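You operate a simulated robot arm through the tools that you are given. There is no shell and no other tool. Be economical: measure what you need, move in short steps, check, and stop when the job is done.

You run a simulated robot arm. Do the job below in one go: nothing can be reset, and whatever is moved stays where it is left.

JOB
Sew the label on the Double swatch and put it in the tray marked Sewn.
Fine: use the sewing slide plate, the clamp lever and Sew; wait till the run ends; leave clamp open, slide out, dial and power as they are. Where these are worked on the way, their far stop is far enough and under half their travel is too little: sewing slide plate.

It is judged by the outcome, as a careful person would: the job done as asked, and still so three seconds after it is handed in. It fails if anything else is knocked over, pushed out of place, dropped, spilled or broken.

ROBOT AND FRAMES
A 6-joint arm with a four-finger gripper, fixed in place. Base frame: the origin is at the foot of the arm, x ahead of it, y to its left, z up. Units: m, rad, N and s.
Its first joint turns from -2.897 to 2.897 rad. Payload 3.67 kg.
Tool frame: the origin (TCP) lies between the finger pads and is the grasp point; the fingertips stand 0.028 m ahead of it; z points along the fingers, y is the line along which they close. Largest opening 0.112 m; the body of the gripper starts 0.073 m behind the TCP.
Orientation is that of the tool frame in the base frame, as a unit quaternion [w, x, y, z]. With the fingers straight down and closing along the base's y, the tool's x points along the base's -x, its y along +y and its z along -z.

CONTROLS
- The arm moves only by the tool step_arm. Its argument "plan" is text: rows parted by semicolons, each of 7 numbers parted by spaces: the opening in per cent of the stroke, from 0 (shut) to 100 (fully open), then the shift along the tool's x, y, z in m, then the turn, a rotation vector about the tool's x, y, z in rad. In form: grip dx dy dz rx ry rz; .... A call has 1 to 8 rows; each row shifts and turns the commanded pose from where the row before left it, along the tool's axes as they then stand. Rows are played at 5 a second. More than 0.05 m and 0.15 rad between two rows, or a gripper value outside its range, and nothing of the call is played. Where a pose cannot be reached the arm comes as near as it can. A force on the tool above 40 N (or 10 N above the force at the start of the call, whichever is more), or a blocked arm, ends the call early, and 0.2 s more pass. Each finger halts on what it meets, pressing with about 37 N; the grip force reading is that of the motor and also rises with nothing between the fingers. The clock runs only during rows and for 0.2 s after the last one: add rows that do not move to give the fingers time. The reply holds the time, the measured pose of the TCP, the force on the tool along the base axes, the opening and the grip force, in the units named above and with some noise, with the torque about the TCP (base axes, N m) and any sound that the robot's microphone picked up, and new pictures: "pictures" is both (left out), scene, wrist or none.
- Cameras (640 x 400 px; columns grow to the right, rows downward): "scene" is fixed at [0.0386, 0.6506, 1.3827]; the picture's right is [-0.38, -0.93, 0.00], its down [-0.68, 0.28, -0.68] and it looks along [0.63, -0.26, -0.73] (base axes); focal length 367 px, centre (320, 200). "wrist" rides on the gripper at [0.06, -0.018, -0.104] in the tool frame; the picture's right is [0.29, 0.96, 0.00], its down [-0.80, 0.24, -0.55] and it looks along [-0.53, 0.16, 0.83] (tool axes); focal length 234 px, centre (320, 200).
- probe_pixels(camera, pixels): for up to 12 pixels [column, row] of the newest picture of that camera ("zoom" is the newest enlarged one), the place [x, y, z] in the base frame of the surface seen there, good to about 0.002 m, but the place of the scene camera against the robot may be out by one fixed shift of up to 0.025 m in any direction. It takes no simulated time.
- close_up(camera, box): a new picture of the part [left, top, right, bottom] of that camera's present view, enlarged. It takes no simulated time.
- hand_in(): hands the job in; it is judged then, once.

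Go step by step. Measure first, check grasps and placings, and put right what went wrong. The budget is 80 turns and 200 pictures, counting those below and the enlarged ones. Unless the task says otherwise, let go and move clear before handing in, and close with one line.

The tools are called after ">>>" as name(argument=value, ...) on one line, values as JSON. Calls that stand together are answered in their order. step_arm: Moves the arm, as the interface text tells. Its arguments: {"type":"object","properties":{"plan":{"type":"string"},"pictures":{"type":"string","enum":["both","scene","wrist","none"]}},"required":["plan"]} The other tools are called the same way: probe_pixels (camera, pixels) gives the place of the surface under pixels of a picture; close_up (camera, box) takes an enlarged picture of a part of a camera's view; hand_in () hands the job in.

At the start:

```text
t: 0.0
tcp_pos: [0.2032, 0.4555, 1.1508]
orientation: [0.0, 0.0, 1.0, 0.0]
force: [0.2, 0.3, -0.8]
ft_torque: [-0.01, -0.05, 0.02]
gripper_width: 0.112
gripper_force: 0.1
```

scene: 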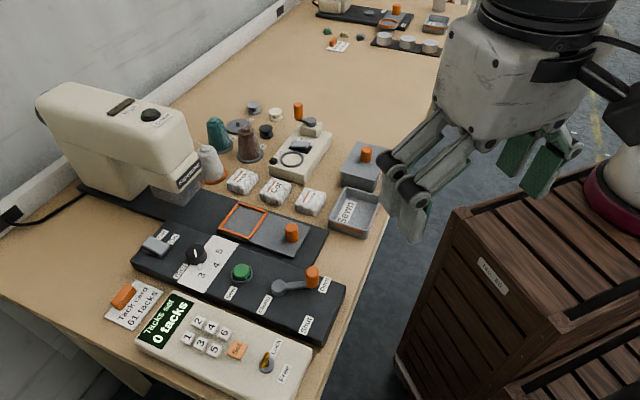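
wrist: 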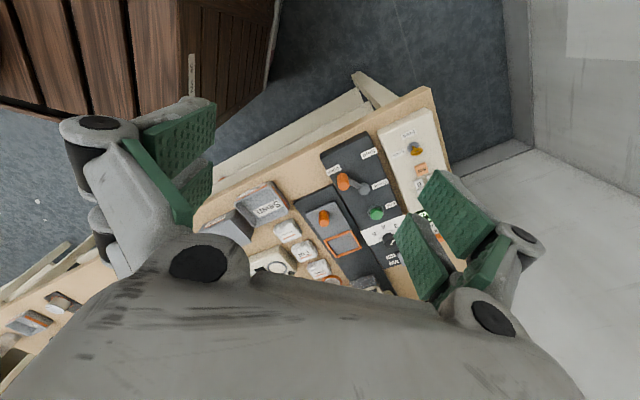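

The scene shows the sewing bench with console, slide plate, swatches and tray. I'll enlarge the parts to read labels.

>>> close_up(camera="scene", box=[80, 190, 360, 400])

>>> close_up(camera="scene", box=[190, 90, 400, 240])

>>> close_up(camera="scene", box=[300, 0, 480, 70])

```text
1.90 times, centred on (220, 295) of scene
```

zoom: 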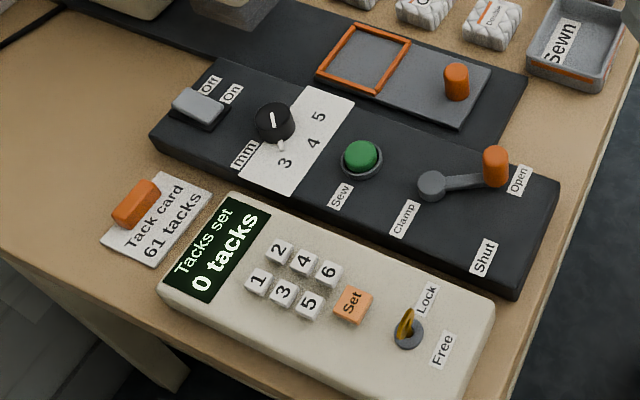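

```text
2.67 times, centred on (295, 165) of scene
```

zoom: 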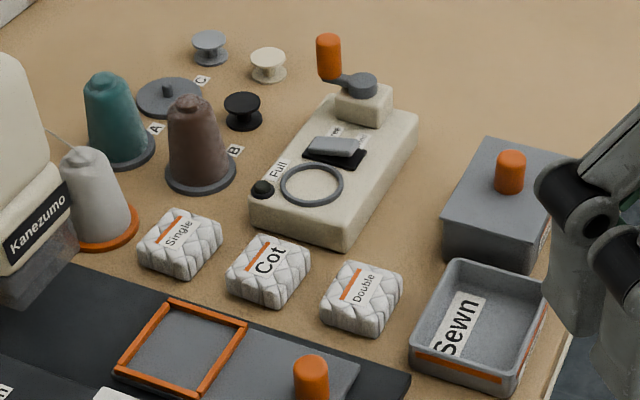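

```text
3.56 times, centred on (390, 35) of scene
```

zoom: 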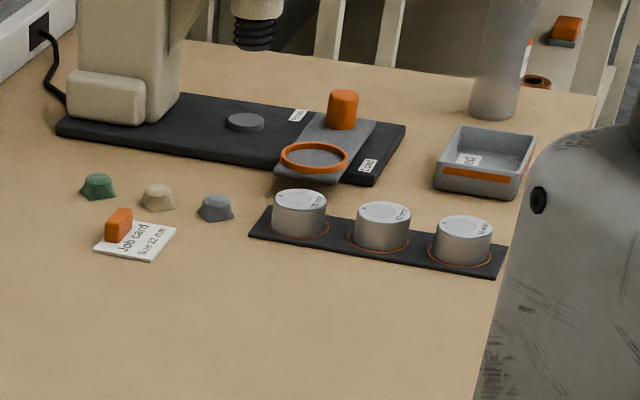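

The slide plate is out, the clamp is open, and the Double swatch sits at about (310,202). I'll measure the positions.

>>> probe_pixels(camera="scene", pixels=[[310, 196], [323, 210], [297, 212], [292, 226], [243, 220], [285, 240], [242, 270], [313, 270], [279, 287], [354, 218], [340, 160], [366, 150]])

>>> close_up(camera="scene", box=[130, 170, 350, 320])

>>> close_up(camera="wrist", box=[220, 90, 460, 300])

```text
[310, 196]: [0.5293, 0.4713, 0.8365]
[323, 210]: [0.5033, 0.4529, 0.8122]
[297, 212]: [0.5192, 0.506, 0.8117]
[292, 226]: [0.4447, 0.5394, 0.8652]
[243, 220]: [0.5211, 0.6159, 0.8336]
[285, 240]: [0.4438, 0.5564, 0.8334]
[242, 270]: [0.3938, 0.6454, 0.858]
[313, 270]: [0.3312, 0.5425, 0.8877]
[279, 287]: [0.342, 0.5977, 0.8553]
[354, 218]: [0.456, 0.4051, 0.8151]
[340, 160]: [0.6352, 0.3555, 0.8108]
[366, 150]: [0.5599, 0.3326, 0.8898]
```

```text
2.67 times, centred on (240, 245) of scene
```

zoom: 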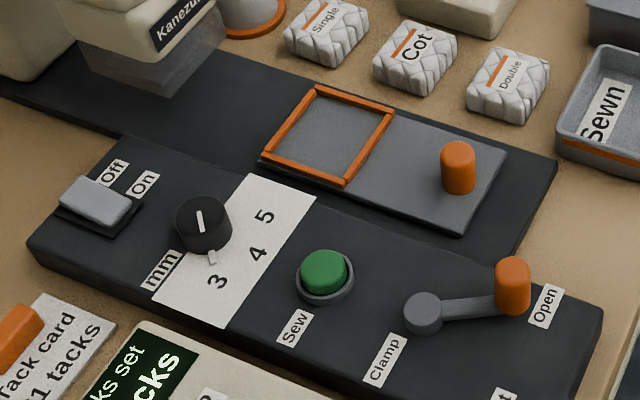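

```text
1.90 times, centred on (340, 195) of wrist
```

zoom: 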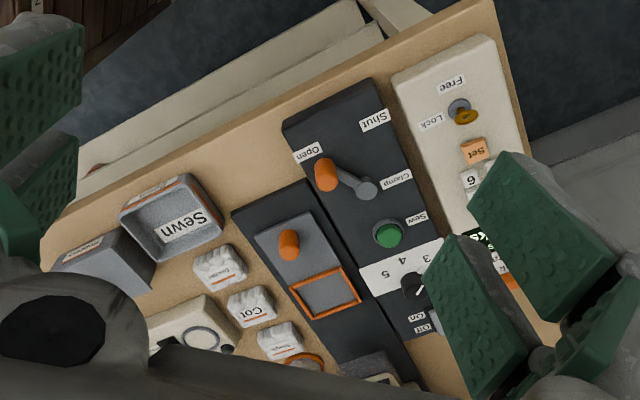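

I'll probe the same features with the wrist camera, which rides on the arm, to find the scene camera's shift and the bench directions.

>>> probe_pixels(camera="zoom", pixels=[[218, 266], [289, 238], [326, 168], [365, 188], [388, 232], [292, 295], [343, 270], [360, 297], [307, 318], [312, 214], [258, 245], [172, 215]])

>>> probe_pixels(camera="scene", pixels=[[292, 225], [313, 269], [242, 267], [237, 202], [267, 212], [249, 237], [221, 226], [303, 221], [289, 249], [310, 202], [372, 203], [349, 196]])

```text
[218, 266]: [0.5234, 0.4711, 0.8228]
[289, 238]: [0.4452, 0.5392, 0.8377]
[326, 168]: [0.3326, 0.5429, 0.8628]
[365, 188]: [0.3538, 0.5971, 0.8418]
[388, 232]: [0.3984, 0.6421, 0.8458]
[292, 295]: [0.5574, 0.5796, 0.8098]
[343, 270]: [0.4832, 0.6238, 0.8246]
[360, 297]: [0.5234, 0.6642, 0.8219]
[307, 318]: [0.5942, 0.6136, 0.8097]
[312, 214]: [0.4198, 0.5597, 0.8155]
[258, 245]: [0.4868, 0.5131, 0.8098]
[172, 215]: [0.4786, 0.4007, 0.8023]
```

```text
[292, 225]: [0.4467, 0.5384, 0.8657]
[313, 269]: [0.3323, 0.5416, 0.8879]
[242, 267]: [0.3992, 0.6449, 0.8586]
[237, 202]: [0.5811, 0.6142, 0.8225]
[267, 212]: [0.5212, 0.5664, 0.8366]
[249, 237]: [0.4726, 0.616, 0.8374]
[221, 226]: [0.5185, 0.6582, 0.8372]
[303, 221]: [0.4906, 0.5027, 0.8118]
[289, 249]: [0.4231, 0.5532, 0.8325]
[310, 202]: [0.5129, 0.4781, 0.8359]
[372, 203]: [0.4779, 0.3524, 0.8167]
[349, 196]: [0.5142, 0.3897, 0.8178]
```

Scene shift is mainly about +0.013 m or more in z. The bench lines run about along (0.6,0.8) and (-0.8,0.6). I'll move nearer above the work.

>>> step_arm(plan="100 -0.04 0.004 0.015 0 0 0;100 -0.04 0.004 0.015 0 0 0;100 -0.04 0.004 0.015 0 0 0;100 -0.04 0.004 0.015 0 0 0;100 -0.04 0.004 0.015 0 0 0;100 -0.04 0.004 0.015 0 0 0;100 0 0 0 0 0 0", pictures="none")

>>> step_arm(plan="100 0 0 0 0 0 0.13;100 0 0 0 0 0 0.13;100 0 0 0 0 0 0.13;100 0 0 0 0 0 0.13;100 0 0 0 0 0 0.126;100 0 0 0 0 0 0")

```text
t: 1.6
tcp_pos: [0.4437, 0.4795, 1.0597]
orientation: [0.001, -0.002, 1.0, 0.0]
force: [-0.1, 0.2, 0.7]
ft_torque: [0.0, 0.0, 0.0]
gripper_width: 0.1118
gripper_force: 0.0
```

```text
t: 3.0
tcp_pos: [0.443, 0.4794, 1.0617]
orientation: [0.0, 0.318, 0.948, 0.0]
force: [-0.6, 0.2, 0.0]
ft_torque: [-0.03, -0.02, -0.03]
gripper_width: 0.112
gripper_force: 0.1
```

scene: 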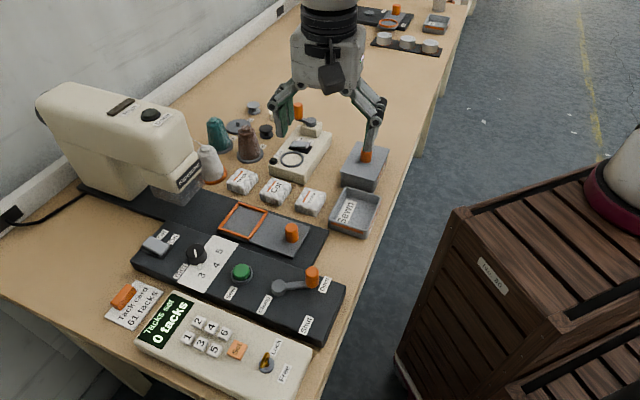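
wrist: 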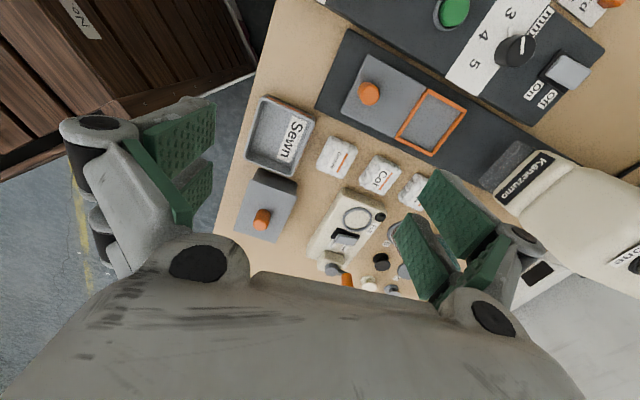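

The wrist view now shows tray, swatches and frame clearly around (260-470, 60-240). I'll enlarge it and probe.

>>> close_up(camera="wrist", box=[230, 30, 470, 220])

```text
2.11 times, centred on (350, 125) of wrist
```

zoom: 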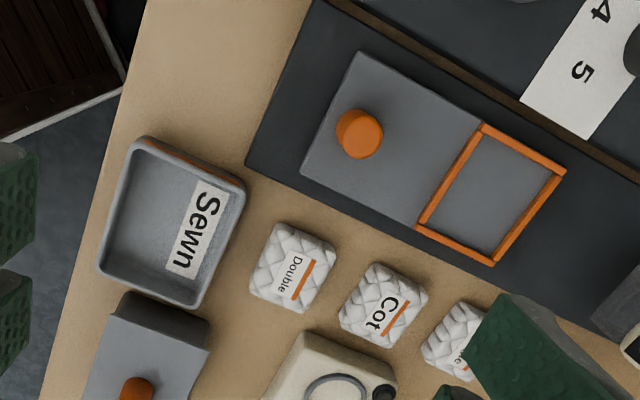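

>>> probe_pixels(camera="zoom", pixels=[[288, 224], [334, 250], [302, 312], [252, 288], [293, 268], [483, 131], [560, 172], [491, 262], [421, 223], [490, 195], [360, 135], [260, 200]])

>>> probe_pixels(camera="zoom", pixels=[[155, 165], [228, 200], [190, 290], [115, 260], [170, 225], [140, 143], [243, 188], [190, 306], [98, 270], [303, 175], [360, 55], [280, 75]])

```text
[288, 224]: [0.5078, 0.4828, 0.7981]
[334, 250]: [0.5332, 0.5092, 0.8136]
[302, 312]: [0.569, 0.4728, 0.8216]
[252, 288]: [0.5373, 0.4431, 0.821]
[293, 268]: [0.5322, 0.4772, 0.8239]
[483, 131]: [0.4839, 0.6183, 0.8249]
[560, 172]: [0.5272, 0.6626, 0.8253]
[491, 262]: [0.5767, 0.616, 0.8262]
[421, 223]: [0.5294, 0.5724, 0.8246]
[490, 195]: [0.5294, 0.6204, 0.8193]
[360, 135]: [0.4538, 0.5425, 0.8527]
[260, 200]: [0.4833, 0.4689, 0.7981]
```

```text
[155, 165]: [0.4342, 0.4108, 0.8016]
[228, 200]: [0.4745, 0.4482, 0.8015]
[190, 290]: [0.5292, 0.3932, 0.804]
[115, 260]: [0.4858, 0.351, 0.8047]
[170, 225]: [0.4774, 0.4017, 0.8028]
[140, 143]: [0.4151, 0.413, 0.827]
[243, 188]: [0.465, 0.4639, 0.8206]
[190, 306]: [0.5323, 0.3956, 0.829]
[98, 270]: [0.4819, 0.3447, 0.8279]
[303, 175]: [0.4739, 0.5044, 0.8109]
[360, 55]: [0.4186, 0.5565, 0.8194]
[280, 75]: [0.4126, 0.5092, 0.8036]
```

The swatch is about 0.045 × 0.05 m, centred near (0.53, 0.476), with its top at 0.824. The frame centre is (0.529, 0.617) and the bench yaw is about 46°. I'll turn the tool so the fingers close across the slide direction.

>>> step_arm(plan="100 0 0 0 0 0 -0.145;100 0 0 0 0 0 -0.145;100 0 0 0 0 0 -0.145;100 0 0 0 0 0 -0.145;100 0 0 0 0 0 -0.145;100 0 0 0 0 0 -0.145;100 0 0 0 0 0 -0.145;100 0 0 0 0 0 -0.145", pictures="none")

>>> step_arm(plan="55 0 0 0.03 0 0 -0.145;55 0 0 0.03 0 0 -0.145;55 0 0 0.03 0 0 0;55 0 0 0 0 0 0")

```text
t: 4.8
tcp_pos: [0.444, 0.4811, 1.0603]
orientation: [0.0, -0.255, 0.967, 0.0]
force: [0.7, 0.0, -0.1]
ft_torque: [0.01, 0.0, 0.0]
gripper_width: 0.1119
gripper_force: 0.1
```

```text
t: 5.8
tcp_pos: [0.4453, 0.4793, 0.9721]
orientation: [-0.001, -0.393, 0.92, 0.0]
force: [0.4, 1.5, -1.3]
ft_torque: [0.02, 0.01, -0.01]
gripper_width: 0.0615
gripper_force: 0.0
```

scene: 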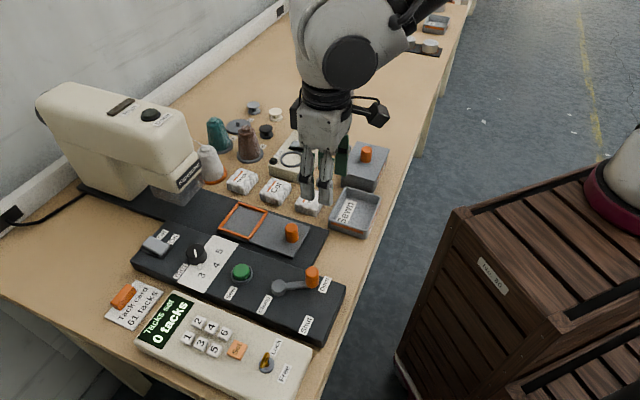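
wrist: 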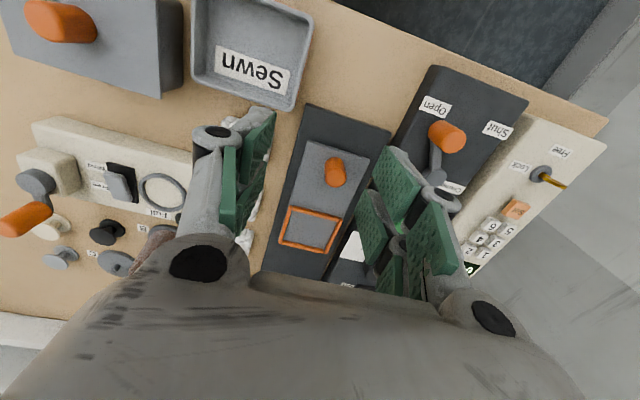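

The tool is turned as wanted (yaw 46.3°). I'll move above the Double swatch and look.

>>> step_arm(plan="70 -0.0287 -0.0315 0 0 0 0;70 -0.0286 -0.0314 0 0 0 0;70 0 0 0.02 0 0 0;70 0 0 0 0 0 0", pictures="wrist")

>>> close_up(camera="wrist", box=[200, 50, 440, 200])

```text
t: 6.8
tcp_pos: [0.5284, 0.4777, 0.9507]
orientation: [-0.001, -0.392, 0.92, 0.0]
force: [1.0, 0.3, 0.9]
ft_torque: [0.0, -0.02, -0.02]
gripper_width: 0.0783
gripper_force: 0.0
```

wrist: 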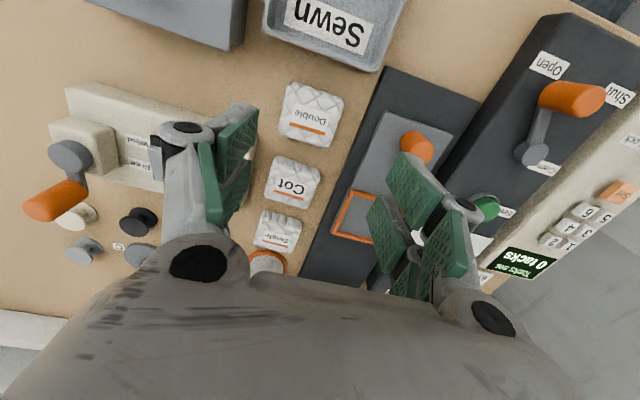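

```text
2.67 times, centred on (320, 125) of wrist
```

zoom: 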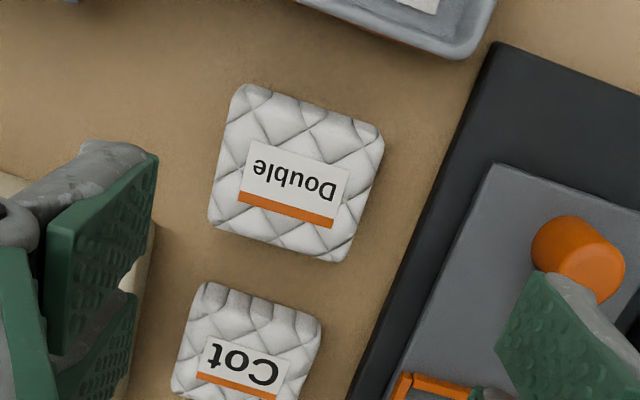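

The Double swatch is clear at (310,115), with free room on both sides. I'll probe its edges exactly.

>>> probe_pixels(camera="zoom", pixels=[[245, 93], [375, 135], [340, 252], [217, 215], [293, 183], [228, 155], [362, 195], [440, 180], [180, 140], [308, 112], [280, 235]])

```text
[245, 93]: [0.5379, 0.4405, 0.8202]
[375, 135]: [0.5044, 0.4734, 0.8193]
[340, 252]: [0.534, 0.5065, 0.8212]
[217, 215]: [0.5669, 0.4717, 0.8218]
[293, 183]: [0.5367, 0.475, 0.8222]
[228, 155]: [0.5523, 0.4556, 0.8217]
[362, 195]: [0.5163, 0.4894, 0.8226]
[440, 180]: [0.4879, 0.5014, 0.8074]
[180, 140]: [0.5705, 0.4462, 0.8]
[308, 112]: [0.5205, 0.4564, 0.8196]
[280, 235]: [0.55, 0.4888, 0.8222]
```

Swatch centre is (0.5358, 0.4730), top 0.822, table 0.799. I'll descend with the tips staying about 9 mm above the table so they will clear the frame rim later.

>>> step_arm(plan="63 -0.0017 -0.0086 0.03 0 0 0;63 0 0 0.04 0 0 0;63 0 0 0.03 0 0 0;63 0 0 0.0147 0 0 0;63 0 0 0 0 0 0;63 0 0 0 0 0 0", pictures="both")

```text
t: 8.2
tcp_pos: [0.536, 0.4732, 0.8343]
orientation: [-0.001, -0.392, 0.92, -0.001]
force: [-0.4, -0.6, 0.5]
ft_torque: [0.01, 0.02, -0.01]
gripper_width: 0.0708
gripper_force: 0.1
```

scene: 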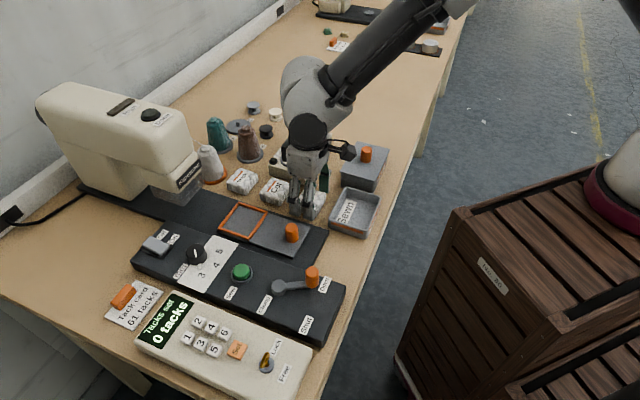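
wrist: 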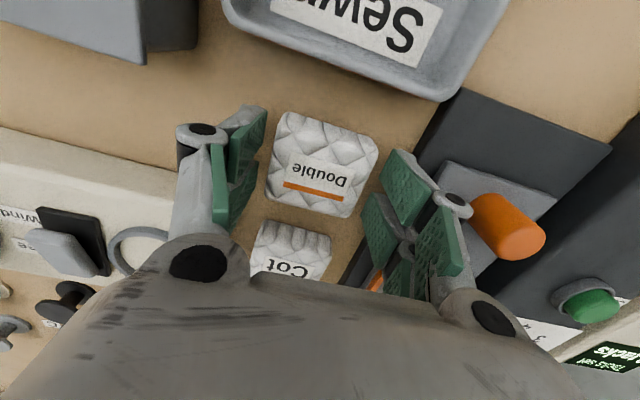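

The swatch sits centrally between the fingers at (320,165). I'll close and lift a little.

>>> step_arm(plan="0 0 0 0 0 0 0;0 0 0 0 0 0 0;0 0 0 0 0 0 0;0 0 0 -0.02 0 0 0;0 0 0 -0.04 0 0 0;0 0 0 0 0 0 0", pictures="wrist")

```text
t: 9.6
tcp_pos: [0.5367, 0.4715, 0.8948]
orientation: [0.0, -0.391, 0.92, 0.0]
force: [-0.2, -0.4, -0.3]
ft_torque: [0.01, -0.02, 0.0]
gripper_width: 0.0549
gripper_force: 36.6
```

wrist: 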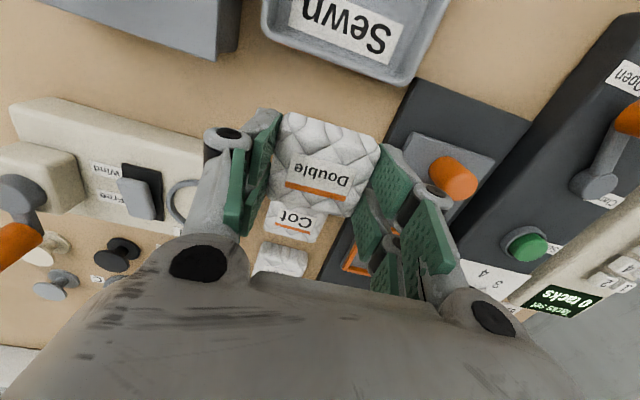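

The swatch is held at width 0.055. Before moving over the frame I'll check how near the machine head is.

>>> probe_pixels(camera="scene", pixels=[[188, 176], [202, 160], [200, 185], [180, 200], [160, 185], [150, 113], [180, 110], [195, 195], [188, 140]])

>>> close_up(camera="scene", box=[30, 80, 330, 270])

```text
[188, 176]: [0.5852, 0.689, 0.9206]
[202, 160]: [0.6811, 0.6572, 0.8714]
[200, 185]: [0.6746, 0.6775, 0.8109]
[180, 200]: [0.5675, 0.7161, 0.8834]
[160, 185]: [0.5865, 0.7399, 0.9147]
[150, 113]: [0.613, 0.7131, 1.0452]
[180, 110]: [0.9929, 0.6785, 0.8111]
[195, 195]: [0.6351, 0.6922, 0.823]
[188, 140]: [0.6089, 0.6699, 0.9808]
```

```text
2.11 times, centred on (180, 175) of scene
```

zoom: 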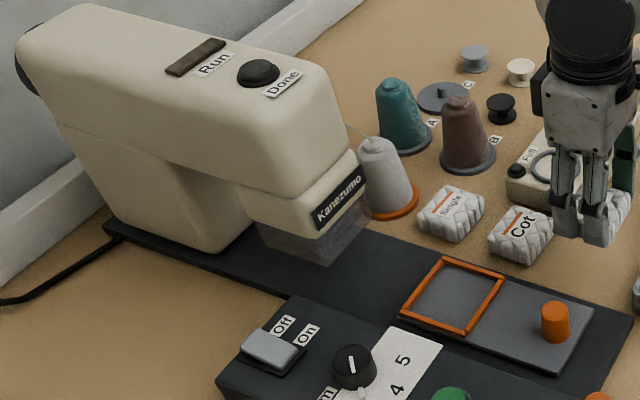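

The machine head face is about 0.10 m beyond the frame centre, so there is room. I'll carry the swatch above the frame.

>>> step_arm(plan="0 -0.0251 0.0265 0 0 0 0;0 -0.0251 0.0265 0 0 0 0;0 -0.0251 0.0265 0 0 0 0;0 -0.025 0.0266 0 0 0 0;0 0 0 0 0 0 0;0 0 0 0 0 0 0", pictures="both")

>>> close_up(camera="wrist", box=[220, 70, 440, 250])

```text
t: 11.0
tcp_pos: [0.5296, 0.6183, 0.8944]
orientation: [0.0, -0.392, 0.92, 0.0]
force: [-0.2, -0.9, -0.6]
ft_torque: [0.01, -0.01, 0.02]
gripper_width: 0.0551
gripper_force: 37.1
```

scene: 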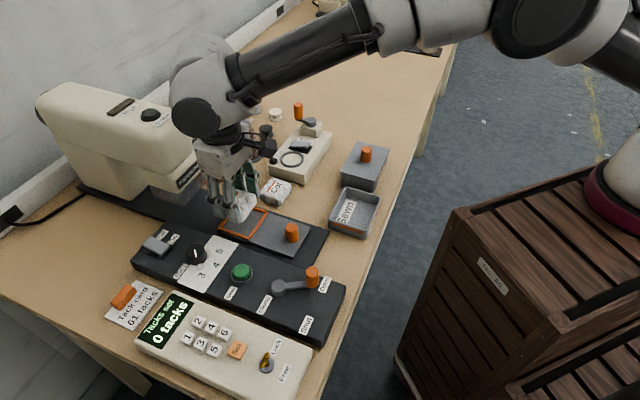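
wrist: 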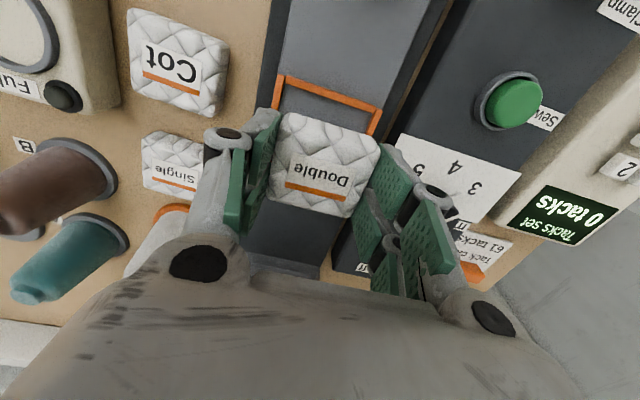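

```text
2.22 times, centred on (330, 160) of wrist
```

zoom: 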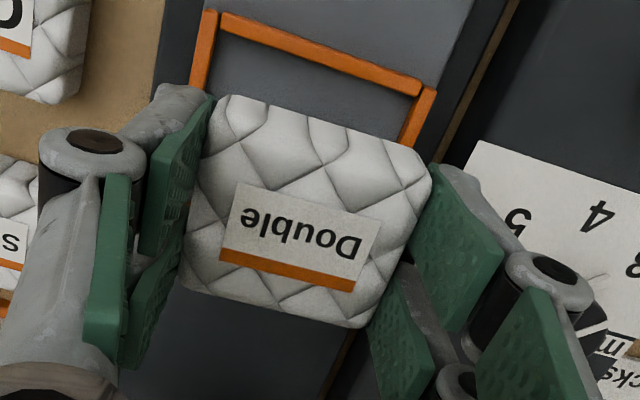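

I'll check the frame against the held swatch by probing the visible rim and the swatch corners.

>>> probe_pixels(camera="zoom", pixels=[[210, 20], [425, 92], [222, 20], [414, 90], [203, 75], [412, 130], [222, 97], [432, 170], [360, 325], [185, 285], [300, 200], [300, 60]])

```text
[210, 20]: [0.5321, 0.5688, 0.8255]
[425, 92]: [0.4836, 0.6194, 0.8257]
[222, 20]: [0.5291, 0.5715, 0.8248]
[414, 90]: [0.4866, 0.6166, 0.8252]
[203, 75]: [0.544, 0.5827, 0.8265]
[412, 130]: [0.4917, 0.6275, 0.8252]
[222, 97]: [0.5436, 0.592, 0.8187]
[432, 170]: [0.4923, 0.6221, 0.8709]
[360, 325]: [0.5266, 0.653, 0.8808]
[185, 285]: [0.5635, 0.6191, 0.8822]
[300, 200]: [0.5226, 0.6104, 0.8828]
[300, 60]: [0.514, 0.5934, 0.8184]
```

Alignment is within about 1 mm. I'll lower it to just above the frame floor, with the tips staying above the rim.

>>> step_arm(plan="0 0.001 -0.001 0.02 0 0 0;0 0 0 0.0185 0 0 0;0 0 0 0 0 0 0;0 0 0 0 0 0 0", pictures="wrist")

```text
t: 12.0
tcp_pos: [0.5295, 0.6185, 0.8558]
orientation: [0.0, -0.39, 0.921, 0.0]
force: [0.3, 0.7, -0.7]
ft_torque: [0.03, 0.01, 0.0]
gripper_width: 0.0552
gripper_force: 36.4
```

wrist: 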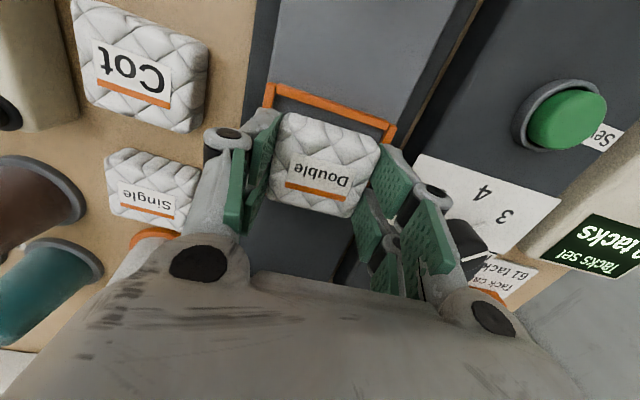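

>>> close_up(camera="wrist", box=[240, 70, 420, 230])

>>> close_up(camera="scene", box=[170, 160, 310, 270])

```text
2.50 times, centred on (330, 150) of wrist
```

zoom: 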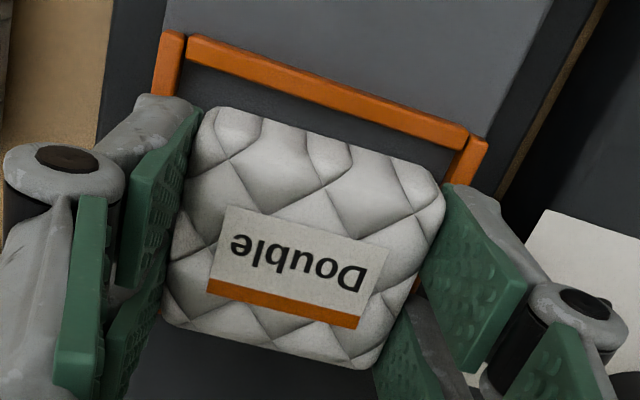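

```text
3.64 times, centred on (240, 215) of scene
```

zoom: 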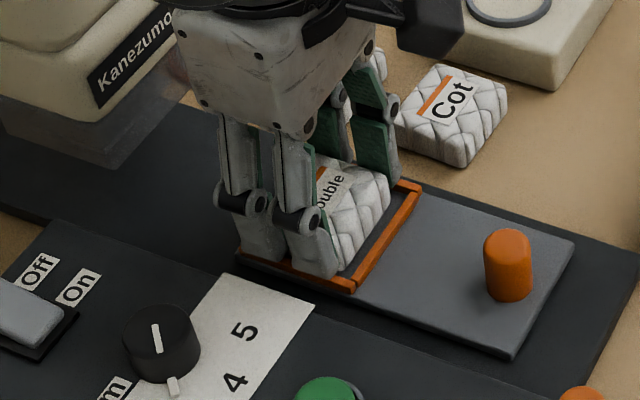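

>>> probe_pixels(camera="wrist", pixels=[[343, 210], [290, 193], [300, 119], [360, 138], [320, 165], [380, 130], [275, 90], [330, 112]])

```text
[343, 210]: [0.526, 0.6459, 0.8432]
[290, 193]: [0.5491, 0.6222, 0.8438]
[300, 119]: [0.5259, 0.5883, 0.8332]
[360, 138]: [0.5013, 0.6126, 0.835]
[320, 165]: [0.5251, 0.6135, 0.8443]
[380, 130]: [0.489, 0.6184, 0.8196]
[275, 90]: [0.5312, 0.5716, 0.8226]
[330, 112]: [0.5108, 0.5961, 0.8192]
```

The swatch lies between the rims (u 0.789–0.832 inside 0.783–0.841). I'll open slightly and let it settle, then rise.

>>> step_arm(plan="0 0 0 0.0015 0 0 0;65 0 0 0 0 0 0;65 0 0 0 0 0 0;65 0 0 -0.03 0 0 0;65 0 0 -0.04 0 0 0;65 0 0 0 0 0 0", pictures="both")

>>> close_up(camera="wrist", box=[220, 50, 440, 230])

>>> close_up(camera="scene", box=[170, 160, 350, 300])

```text
t: 13.4
tcp_pos: [0.5269, 0.6176, 0.9269]
orientation: [0.0, -0.391, 0.92, 0.0]
force: [-0.3, 0.5, 0.1]
ft_torque: [0.05, 0.0, -0.02]
gripper_width: 0.0728
gripper_force: 0.1
```

scene: 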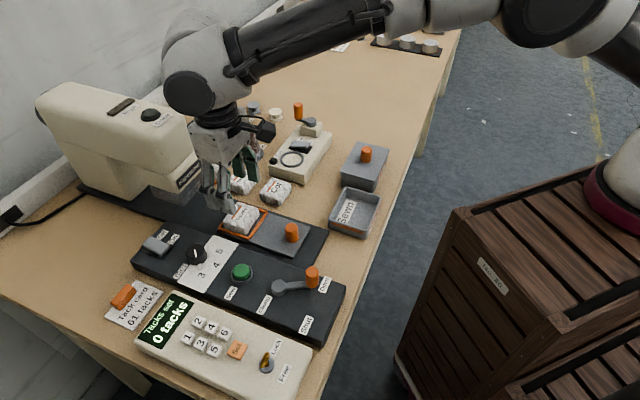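
wrist: 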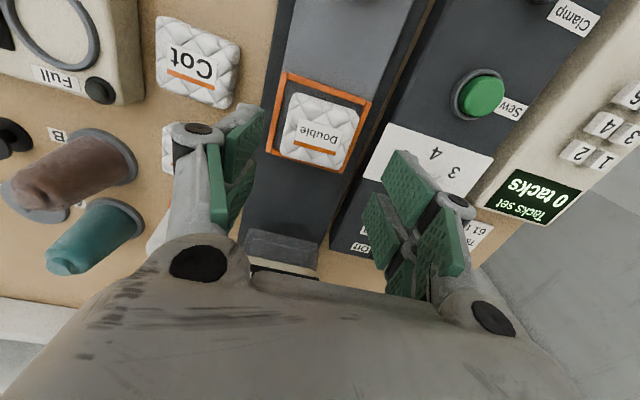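

```text
2.22 times, centred on (330, 140) of wrist
```

zoom: 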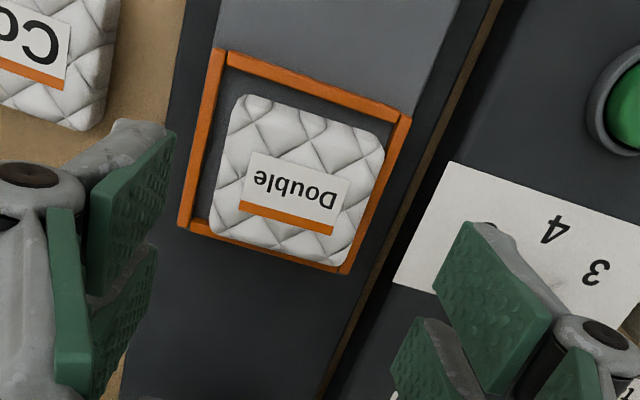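

```text
2.86 times, centred on (260, 230) of scene
```

zoom: 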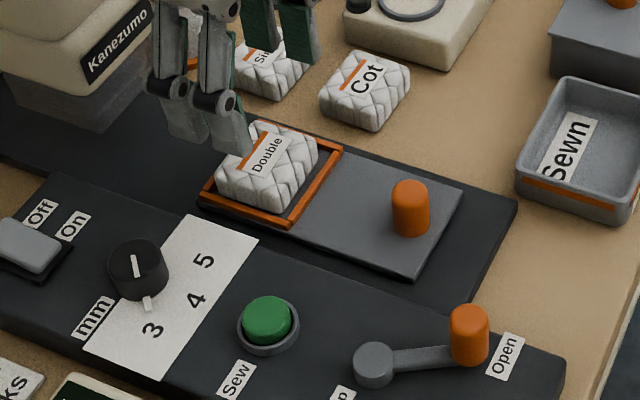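

The Double swatch sits inside the frame. Now I'll go above the slide knob and look.

>>> step_arm(plan="65 0.035 0 0 0 0 0;65 0.035 0 0 0 0 0;65 0.0348 0.001 0 0 0 0;50 0 0 0 0 0 0;50 0 0 0 0 0 0", pictures="wrist")

>>> close_up(camera="wrist", box=[220, 50, 440, 230])

```text
t: 14.6
tcp_pos: [0.4576, 0.5403, 0.9266]
orientation: [0.0, -0.392, 0.92, 0.001]
force: [-1.1, 0.2, -1.0]
ft_torque: [0.01, 0.06, 0.01]
gripper_width: 0.056
gripper_force: 0.1
```

wrist: 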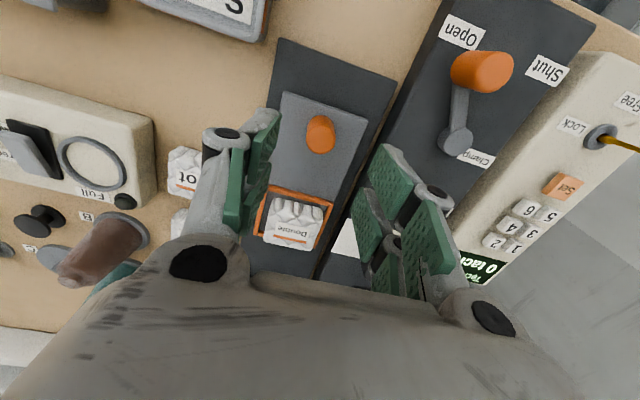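

```text
2.22 times, centred on (330, 140) of wrist
```

zoom: 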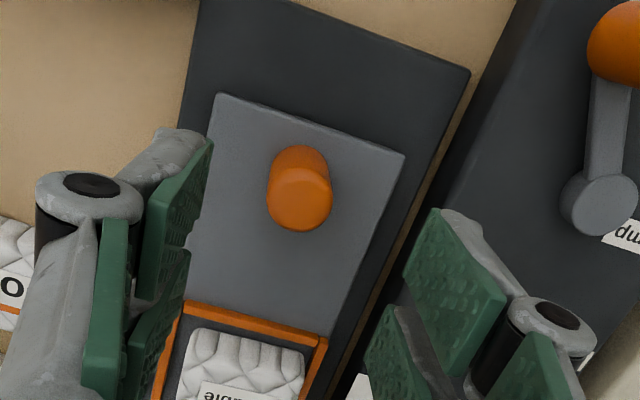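

>>> probe_pixels(camera="zoom", pixels=[[300, 200], [272, 200], [329, 202], [300, 172], [300, 226], [300, 148], [605, 200], [612, 45], [280, 260]])

>>> probe_pixels(camera="wrist", pixels=[[490, 70], [480, 55], [545, 70], [463, 35], [456, 138], [470, 85]])

```text
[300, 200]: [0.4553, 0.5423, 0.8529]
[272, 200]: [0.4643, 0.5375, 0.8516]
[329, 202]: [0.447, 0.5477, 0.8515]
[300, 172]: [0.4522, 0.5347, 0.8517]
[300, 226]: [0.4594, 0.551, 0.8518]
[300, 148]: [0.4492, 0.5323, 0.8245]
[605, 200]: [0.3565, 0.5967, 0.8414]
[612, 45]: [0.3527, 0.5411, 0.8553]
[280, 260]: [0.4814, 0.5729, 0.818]
```

```text
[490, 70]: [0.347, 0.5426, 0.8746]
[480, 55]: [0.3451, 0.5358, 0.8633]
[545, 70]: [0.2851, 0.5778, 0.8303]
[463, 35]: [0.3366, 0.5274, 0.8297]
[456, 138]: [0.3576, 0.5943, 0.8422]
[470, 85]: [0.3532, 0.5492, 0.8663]
```

The knob's centre is (0.4557, 0.543) with its top at 0.852. I'll descend and grip it with the tips just above the plate.

>>> step_arm(plan="50 -0.001 0 0.03 0 0 0;50 0 0 0.03 0 0 0;50 0 0 0.015 0 0 0;50 0 0 0 0 0 0;0 0 0 0 0 0 0;0 0 0 0 0 0 0;0 0 0 0 0 0 0", pictures="wrist")

```text
t: 16.2
tcp_pos: [0.4571, 0.5427, 0.8523]
orientation: [0.0, -0.392, 0.92, -0.001]
force: [5.5, -5.9, -0.9]
ft_torque: [-0.12, -0.18, 0.14]
gripper_width: 0.0226
gripper_force: 45.2
```

wrist: 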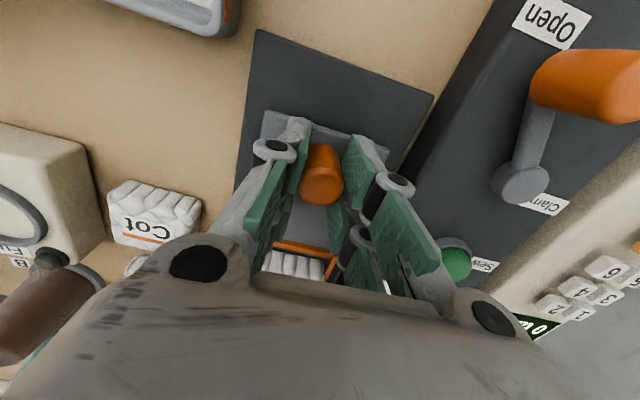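

The knob is gripped at width 0.0226. I'll slide the plate inward in steps, with a 1 mm sideways correction for the lateral force.

>>> step_arm(plan="0 -0.015 -0.001 0 0 0 0;0 -0.015 0 0 0 0 0;0 -0.015 0 0 0 0 0;0 -0.015 0 0 0 0 0;0 0 0 0 0 0 0", pictures="both")

```text
t: 17.4
tcp_pos: [0.5001, 0.5853, 0.8506]
orientation: [-0.001, -0.391, 0.92, 0.0]
force: [17.2, -16.3, 5.6]
ft_torque: [-0.1, -0.68, 0.23]
gripper_width: 0.022
gripper_force: 44.8
```

scene: 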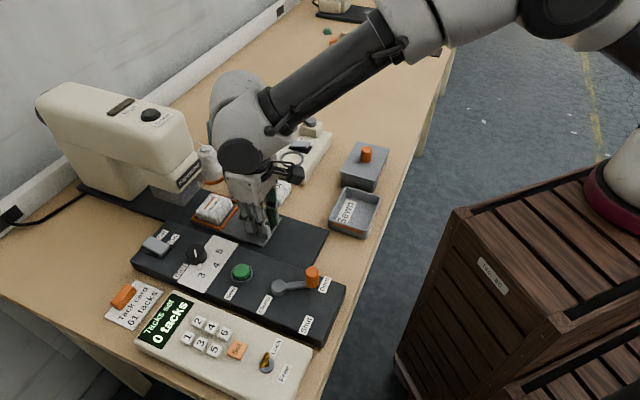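
wrist: 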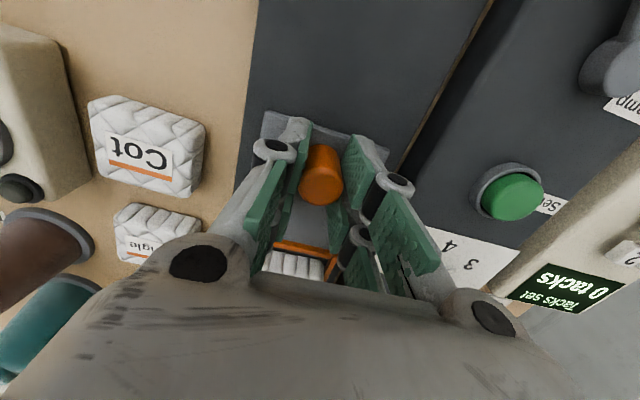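

The plate moves but the lateral force rose to about 23 N, so the real slide direction is nearer 44.8°. I'll correct sideways and carry on along that direction.

>>> step_arm(plan="0 0 -0.0025 0 0 0 0.026;0 -0.015 0 0 0 0 0;0 -0.015 0 0 0 0 0;0 0 0 0 0 0 0", pictures="none")

```text
t: 18.4
tcp_pos: [0.5206, 0.6053, 0.8512]
orientation: [0.0, -0.379, 0.925, 0.001]
force: [7.1, -7.4, 0.2]
ft_torque: [0.03, -0.2, -0.09]
gripper_width: 0.021
gripper_force: 44.7
```

>>> step_arm(plan="0 -0.015 -0.0008 0 0 0 0;0 -0.015 0 0 0 0 0;0 0 0 0 0 0 0", pictures="both")

>>> close_up(camera="scene", box=[120, 120, 320, 270])

```text
t: 19.2
tcp_pos: [0.5431, 0.6272, 0.8505]
orientation: [0.001, -0.38, 0.925, 0.001]
force: [-2.0, 1.5, 9.5]
ft_torque: [0.24, 0.36, -0.1]
gripper_width: 0.021
gripper_force: 44.8
```

scene: 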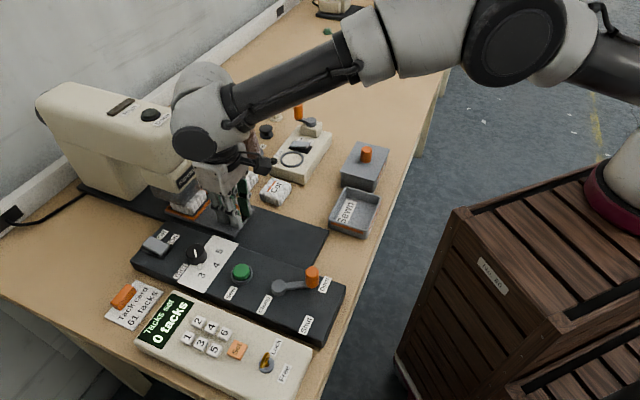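
wrist: 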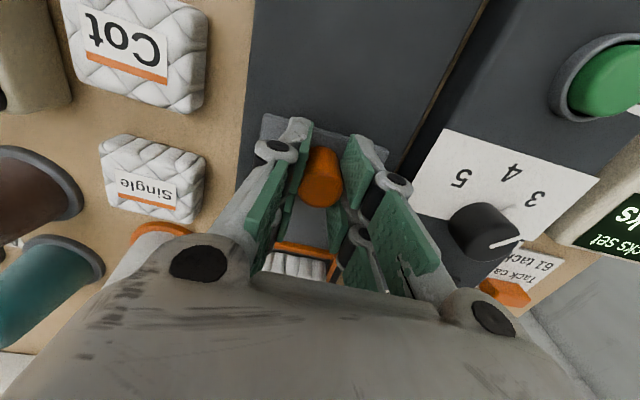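

```text
2.67 times, centred on (220, 195) of scene
```

zoom: 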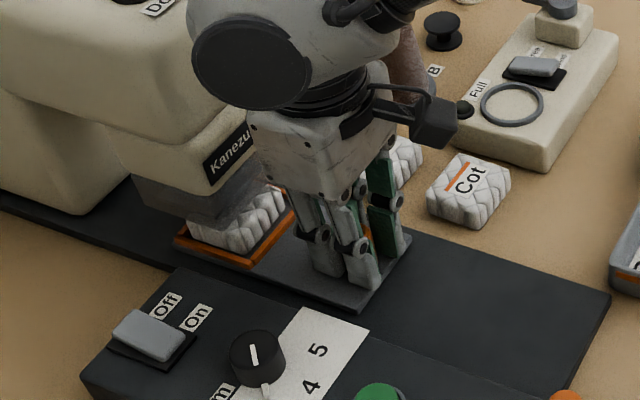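

The frame is now partly under the head and the force along the slide is small. I'll keep pushing gently toward the far stop.

>>> step_arm(plan="0 -0.01 0 0 0 0 0;0 -0.01 0 0 0 0 0;0 0 0 0 0 0 0", pictures="scene")

>>> close_up(camera="scene", box=[120, 90, 320, 240])

```text
t: 20.0
tcp_pos: [0.5563, 0.6411, 0.8511]
orientation: [-0.002, -0.381, 0.925, 0.0]
force: [-25.3, -2.2, 19.8]
ft_torque: [-0.83, 1.16, 0.11]
gripper_width: 0.0212
gripper_force: 45.1
```

scene: 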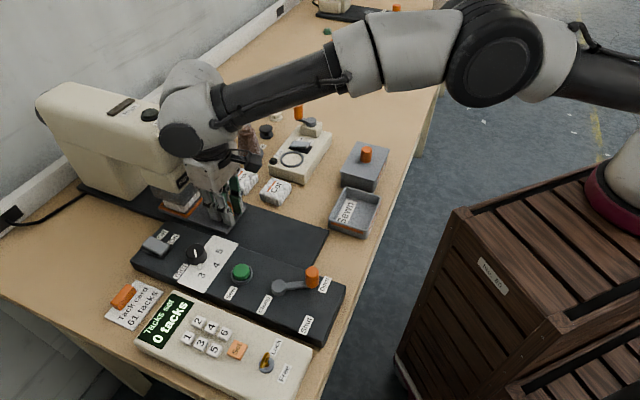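

```text
2.67 times, centred on (220, 165) of scene
```

zoom: 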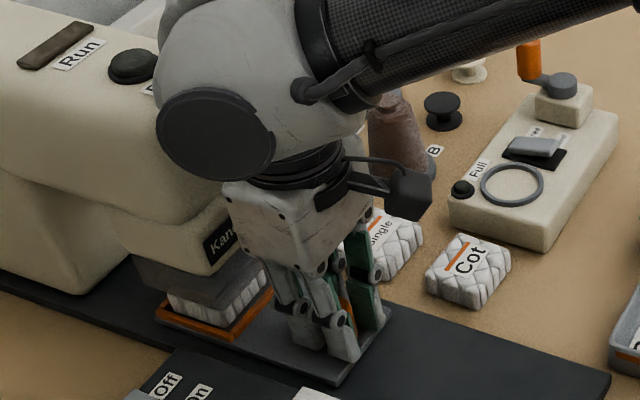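

Force along the slide is now about -19 N, with about 0.14 m travelled. I'll nudge a little more to see whether it is the stop.

>>> step_arm(plan="0 -0.005 0 0 0 0 0;0 0 0 0 0 0 0", pictures="wrist")

```text
t: 20.3
tcp_pos: [0.5558, 0.6394, 0.8509]
orientation: [-0.003, -0.382, 0.924, -0.001]
force: [-13.7, -10.9, 15.5]
ft_torque: [-1.01, 0.73, 0.11]
gripper_width: 0.0212
gripper_force: 45.3
stopped in row 1: the force on the tool passed its limit at 50 N (the readings are from after the stop); the commanded pose is now the measured one
```

wrist: 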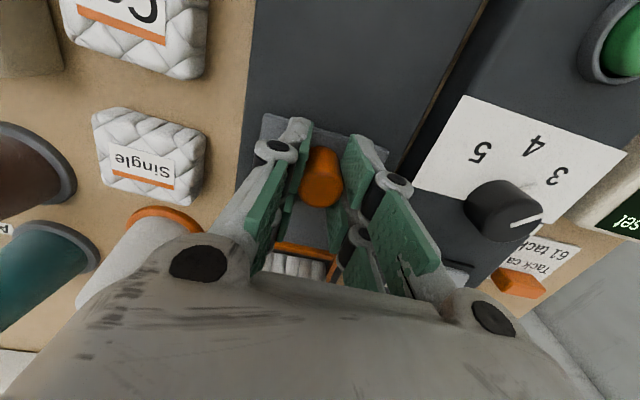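

That is the hard stop, with the plate fully in. I'll release the knob, rise, and go over to the clamp lever.

>>> step_arm(plan="45 0 0 0 0 0 0;45 0 0 0 0 0 0;45 0 0 -0.03 0 0 0;45 0 0 -0.04 0 0 0;45 0.03 0 -0.02 0 0 0;45 0 0 0 0 0 0", pictures="both")

>>> close_up(camera="scene", box=[120, 120, 320, 270])

```text
t: 21.7
tcp_pos: [0.5354, 0.619, 0.9391]
orientation: [-0.003, -0.38, 0.925, 0.0]
force: [0.3, -0.1, 0.8]
ft_torque: [0.0, 0.01, 0.01]
gripper_width: 0.0503
gripper_force: 0.0
```

scene: 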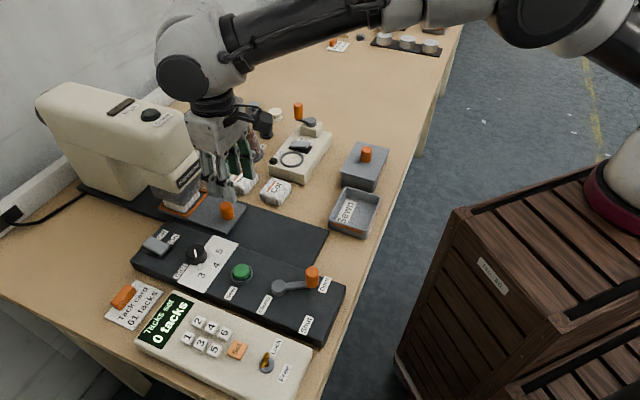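
wrist: 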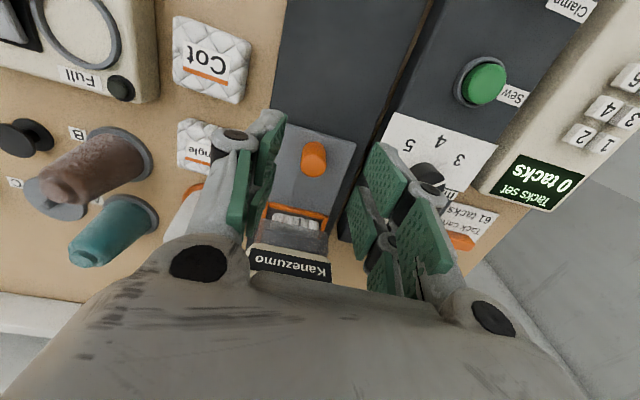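

```text
2.67 times, centred on (220, 195) of scene
```

zoom: 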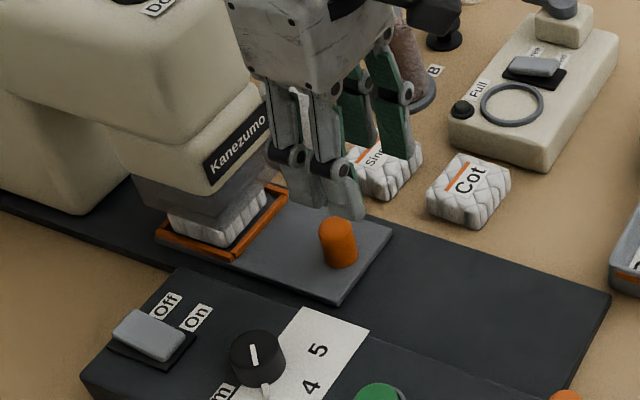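

The plate is in, with the swatch under the head. I'll move above the clamp lever knob and look.

>>> step_arm(plan="45 0.0378 0.0168 0 0 0 0;45 0.0378 0.0168 0 0 0 0;45 0.0378 0.0168 0 0 0 0;45 0.0378 0.0168 0 0 0 0;45 0.0378 0.0168 0 0 0 0;45 0 0 0 0 0 0;45 0 0 0 0 0 0", pictures="wrist")

>>> close_up(camera="wrist", box=[220, 50, 440, 230])

```text
t: 23.3
tcp_pos: [0.341, 0.5449, 0.9436]
orientation: [-0.003, -0.38, 0.925, 0.0]
force: [0.4, 0.4, -0.6]
ft_torque: [0.03, -0.02, -0.05]
gripper_width: 0.0503
gripper_force: 0.0
```

wrist: 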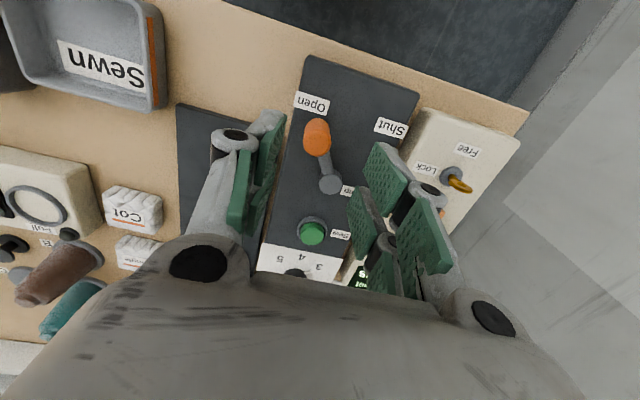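

```text
2.22 times, centred on (330, 140) of wrist
```

zoom: 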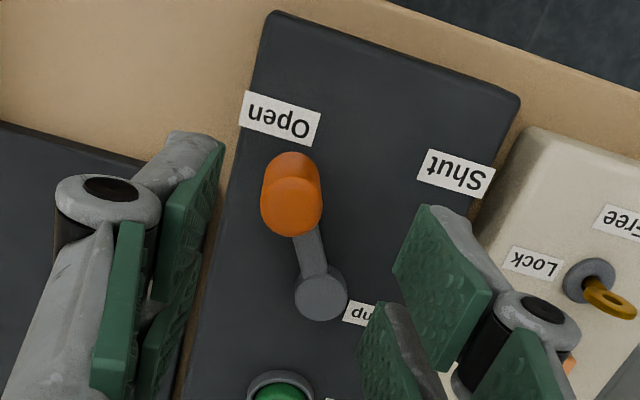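

>>> probe_pixels(camera="zoom", pixels=[[292, 205], [263, 205], [321, 205], [292, 178], [292, 232], [290, 155], [320, 293], [283, 118], [456, 172], [360, 215], [312, 250], [360, 313]])

>>> probe_pixels(camera="wrist", pixels=[[312, 235], [312, 228], [312, 242], [300, 234], [325, 234], [290, 262]])

```text
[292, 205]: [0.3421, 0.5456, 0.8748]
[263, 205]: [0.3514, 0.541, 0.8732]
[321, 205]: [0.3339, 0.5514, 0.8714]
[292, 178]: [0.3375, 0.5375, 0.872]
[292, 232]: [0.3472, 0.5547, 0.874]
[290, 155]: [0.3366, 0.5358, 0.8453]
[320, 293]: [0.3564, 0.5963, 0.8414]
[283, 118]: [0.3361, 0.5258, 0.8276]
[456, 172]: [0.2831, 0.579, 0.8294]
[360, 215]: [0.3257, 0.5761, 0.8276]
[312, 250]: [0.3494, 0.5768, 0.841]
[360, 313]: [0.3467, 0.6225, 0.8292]
```

```text
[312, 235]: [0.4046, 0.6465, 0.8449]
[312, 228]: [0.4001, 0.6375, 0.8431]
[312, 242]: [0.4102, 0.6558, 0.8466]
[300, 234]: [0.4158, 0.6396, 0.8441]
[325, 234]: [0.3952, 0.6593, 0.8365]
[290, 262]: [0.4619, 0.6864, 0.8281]
```

The lever knob is at (0.3425, 0.546) and the pivot at (0.3565, 0.5965), radius 0.052, with Shut about 61° clockwise. I'll cage the knob loosely between the fingers.

>>> step_arm(plan="45 -0.0018 0 0.03 0 0 0;45 0 0 0.03 0 0 0;32 0 0 0.01 0 0 0;30 0 0 0 0 0 0;30 0 0 0 0 0 0", pictures="wrist")

```text
t: 24.5
tcp_pos: [0.344, 0.5482, 0.8712]
orientation: [-0.003, -0.381, 0.925, 0.0]
force: [0.8, 0.3, 0.2]
ft_torque: [0.0, 0.0, 0.05]
gripper_width: 0.0335
gripper_force: 0.0
```

wrist: 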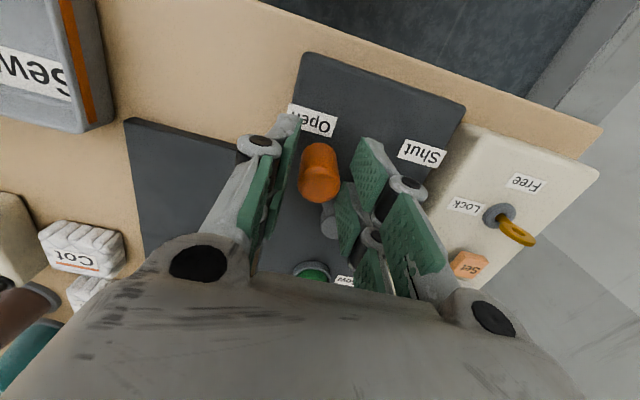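

The knob sits between the fingers at (320,175). I'll swing it along the arc toward Shut.

>>> step_arm(plan="30 0.0038 0.0083 0 0 0 0;30 0.0023 0.0088 0 0 0 0;30 0.0008 0.0091 0 0 0 0;30 -0.0008 0.0091 0 0 0 0;30 -0.0024 0.0088 0 0 0 0;30 -0.0039 0.0083 0 0 0 0;30 0 0 0 0 0 0", pictures="wrist")

```text
t: 26.1
tcp_pos: [0.3078, 0.5857, 0.8723]
orientation: [-0.003, -0.38, 0.925, 0.0]
force: [-0.3, 0.3, -0.6]
ft_torque: [0.01, 0.0, -0.01]
gripper_width: 0.0338
gripper_force: 0.1
```

wrist: 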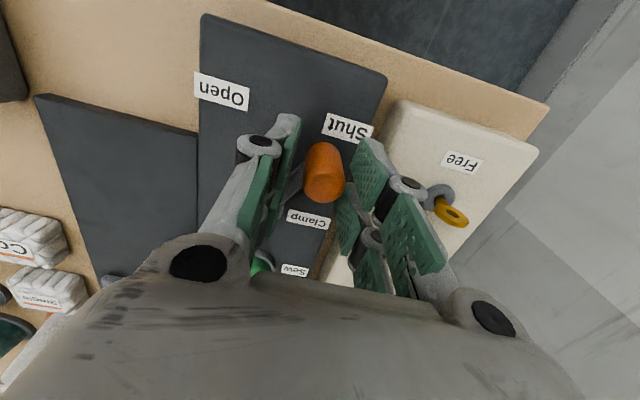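

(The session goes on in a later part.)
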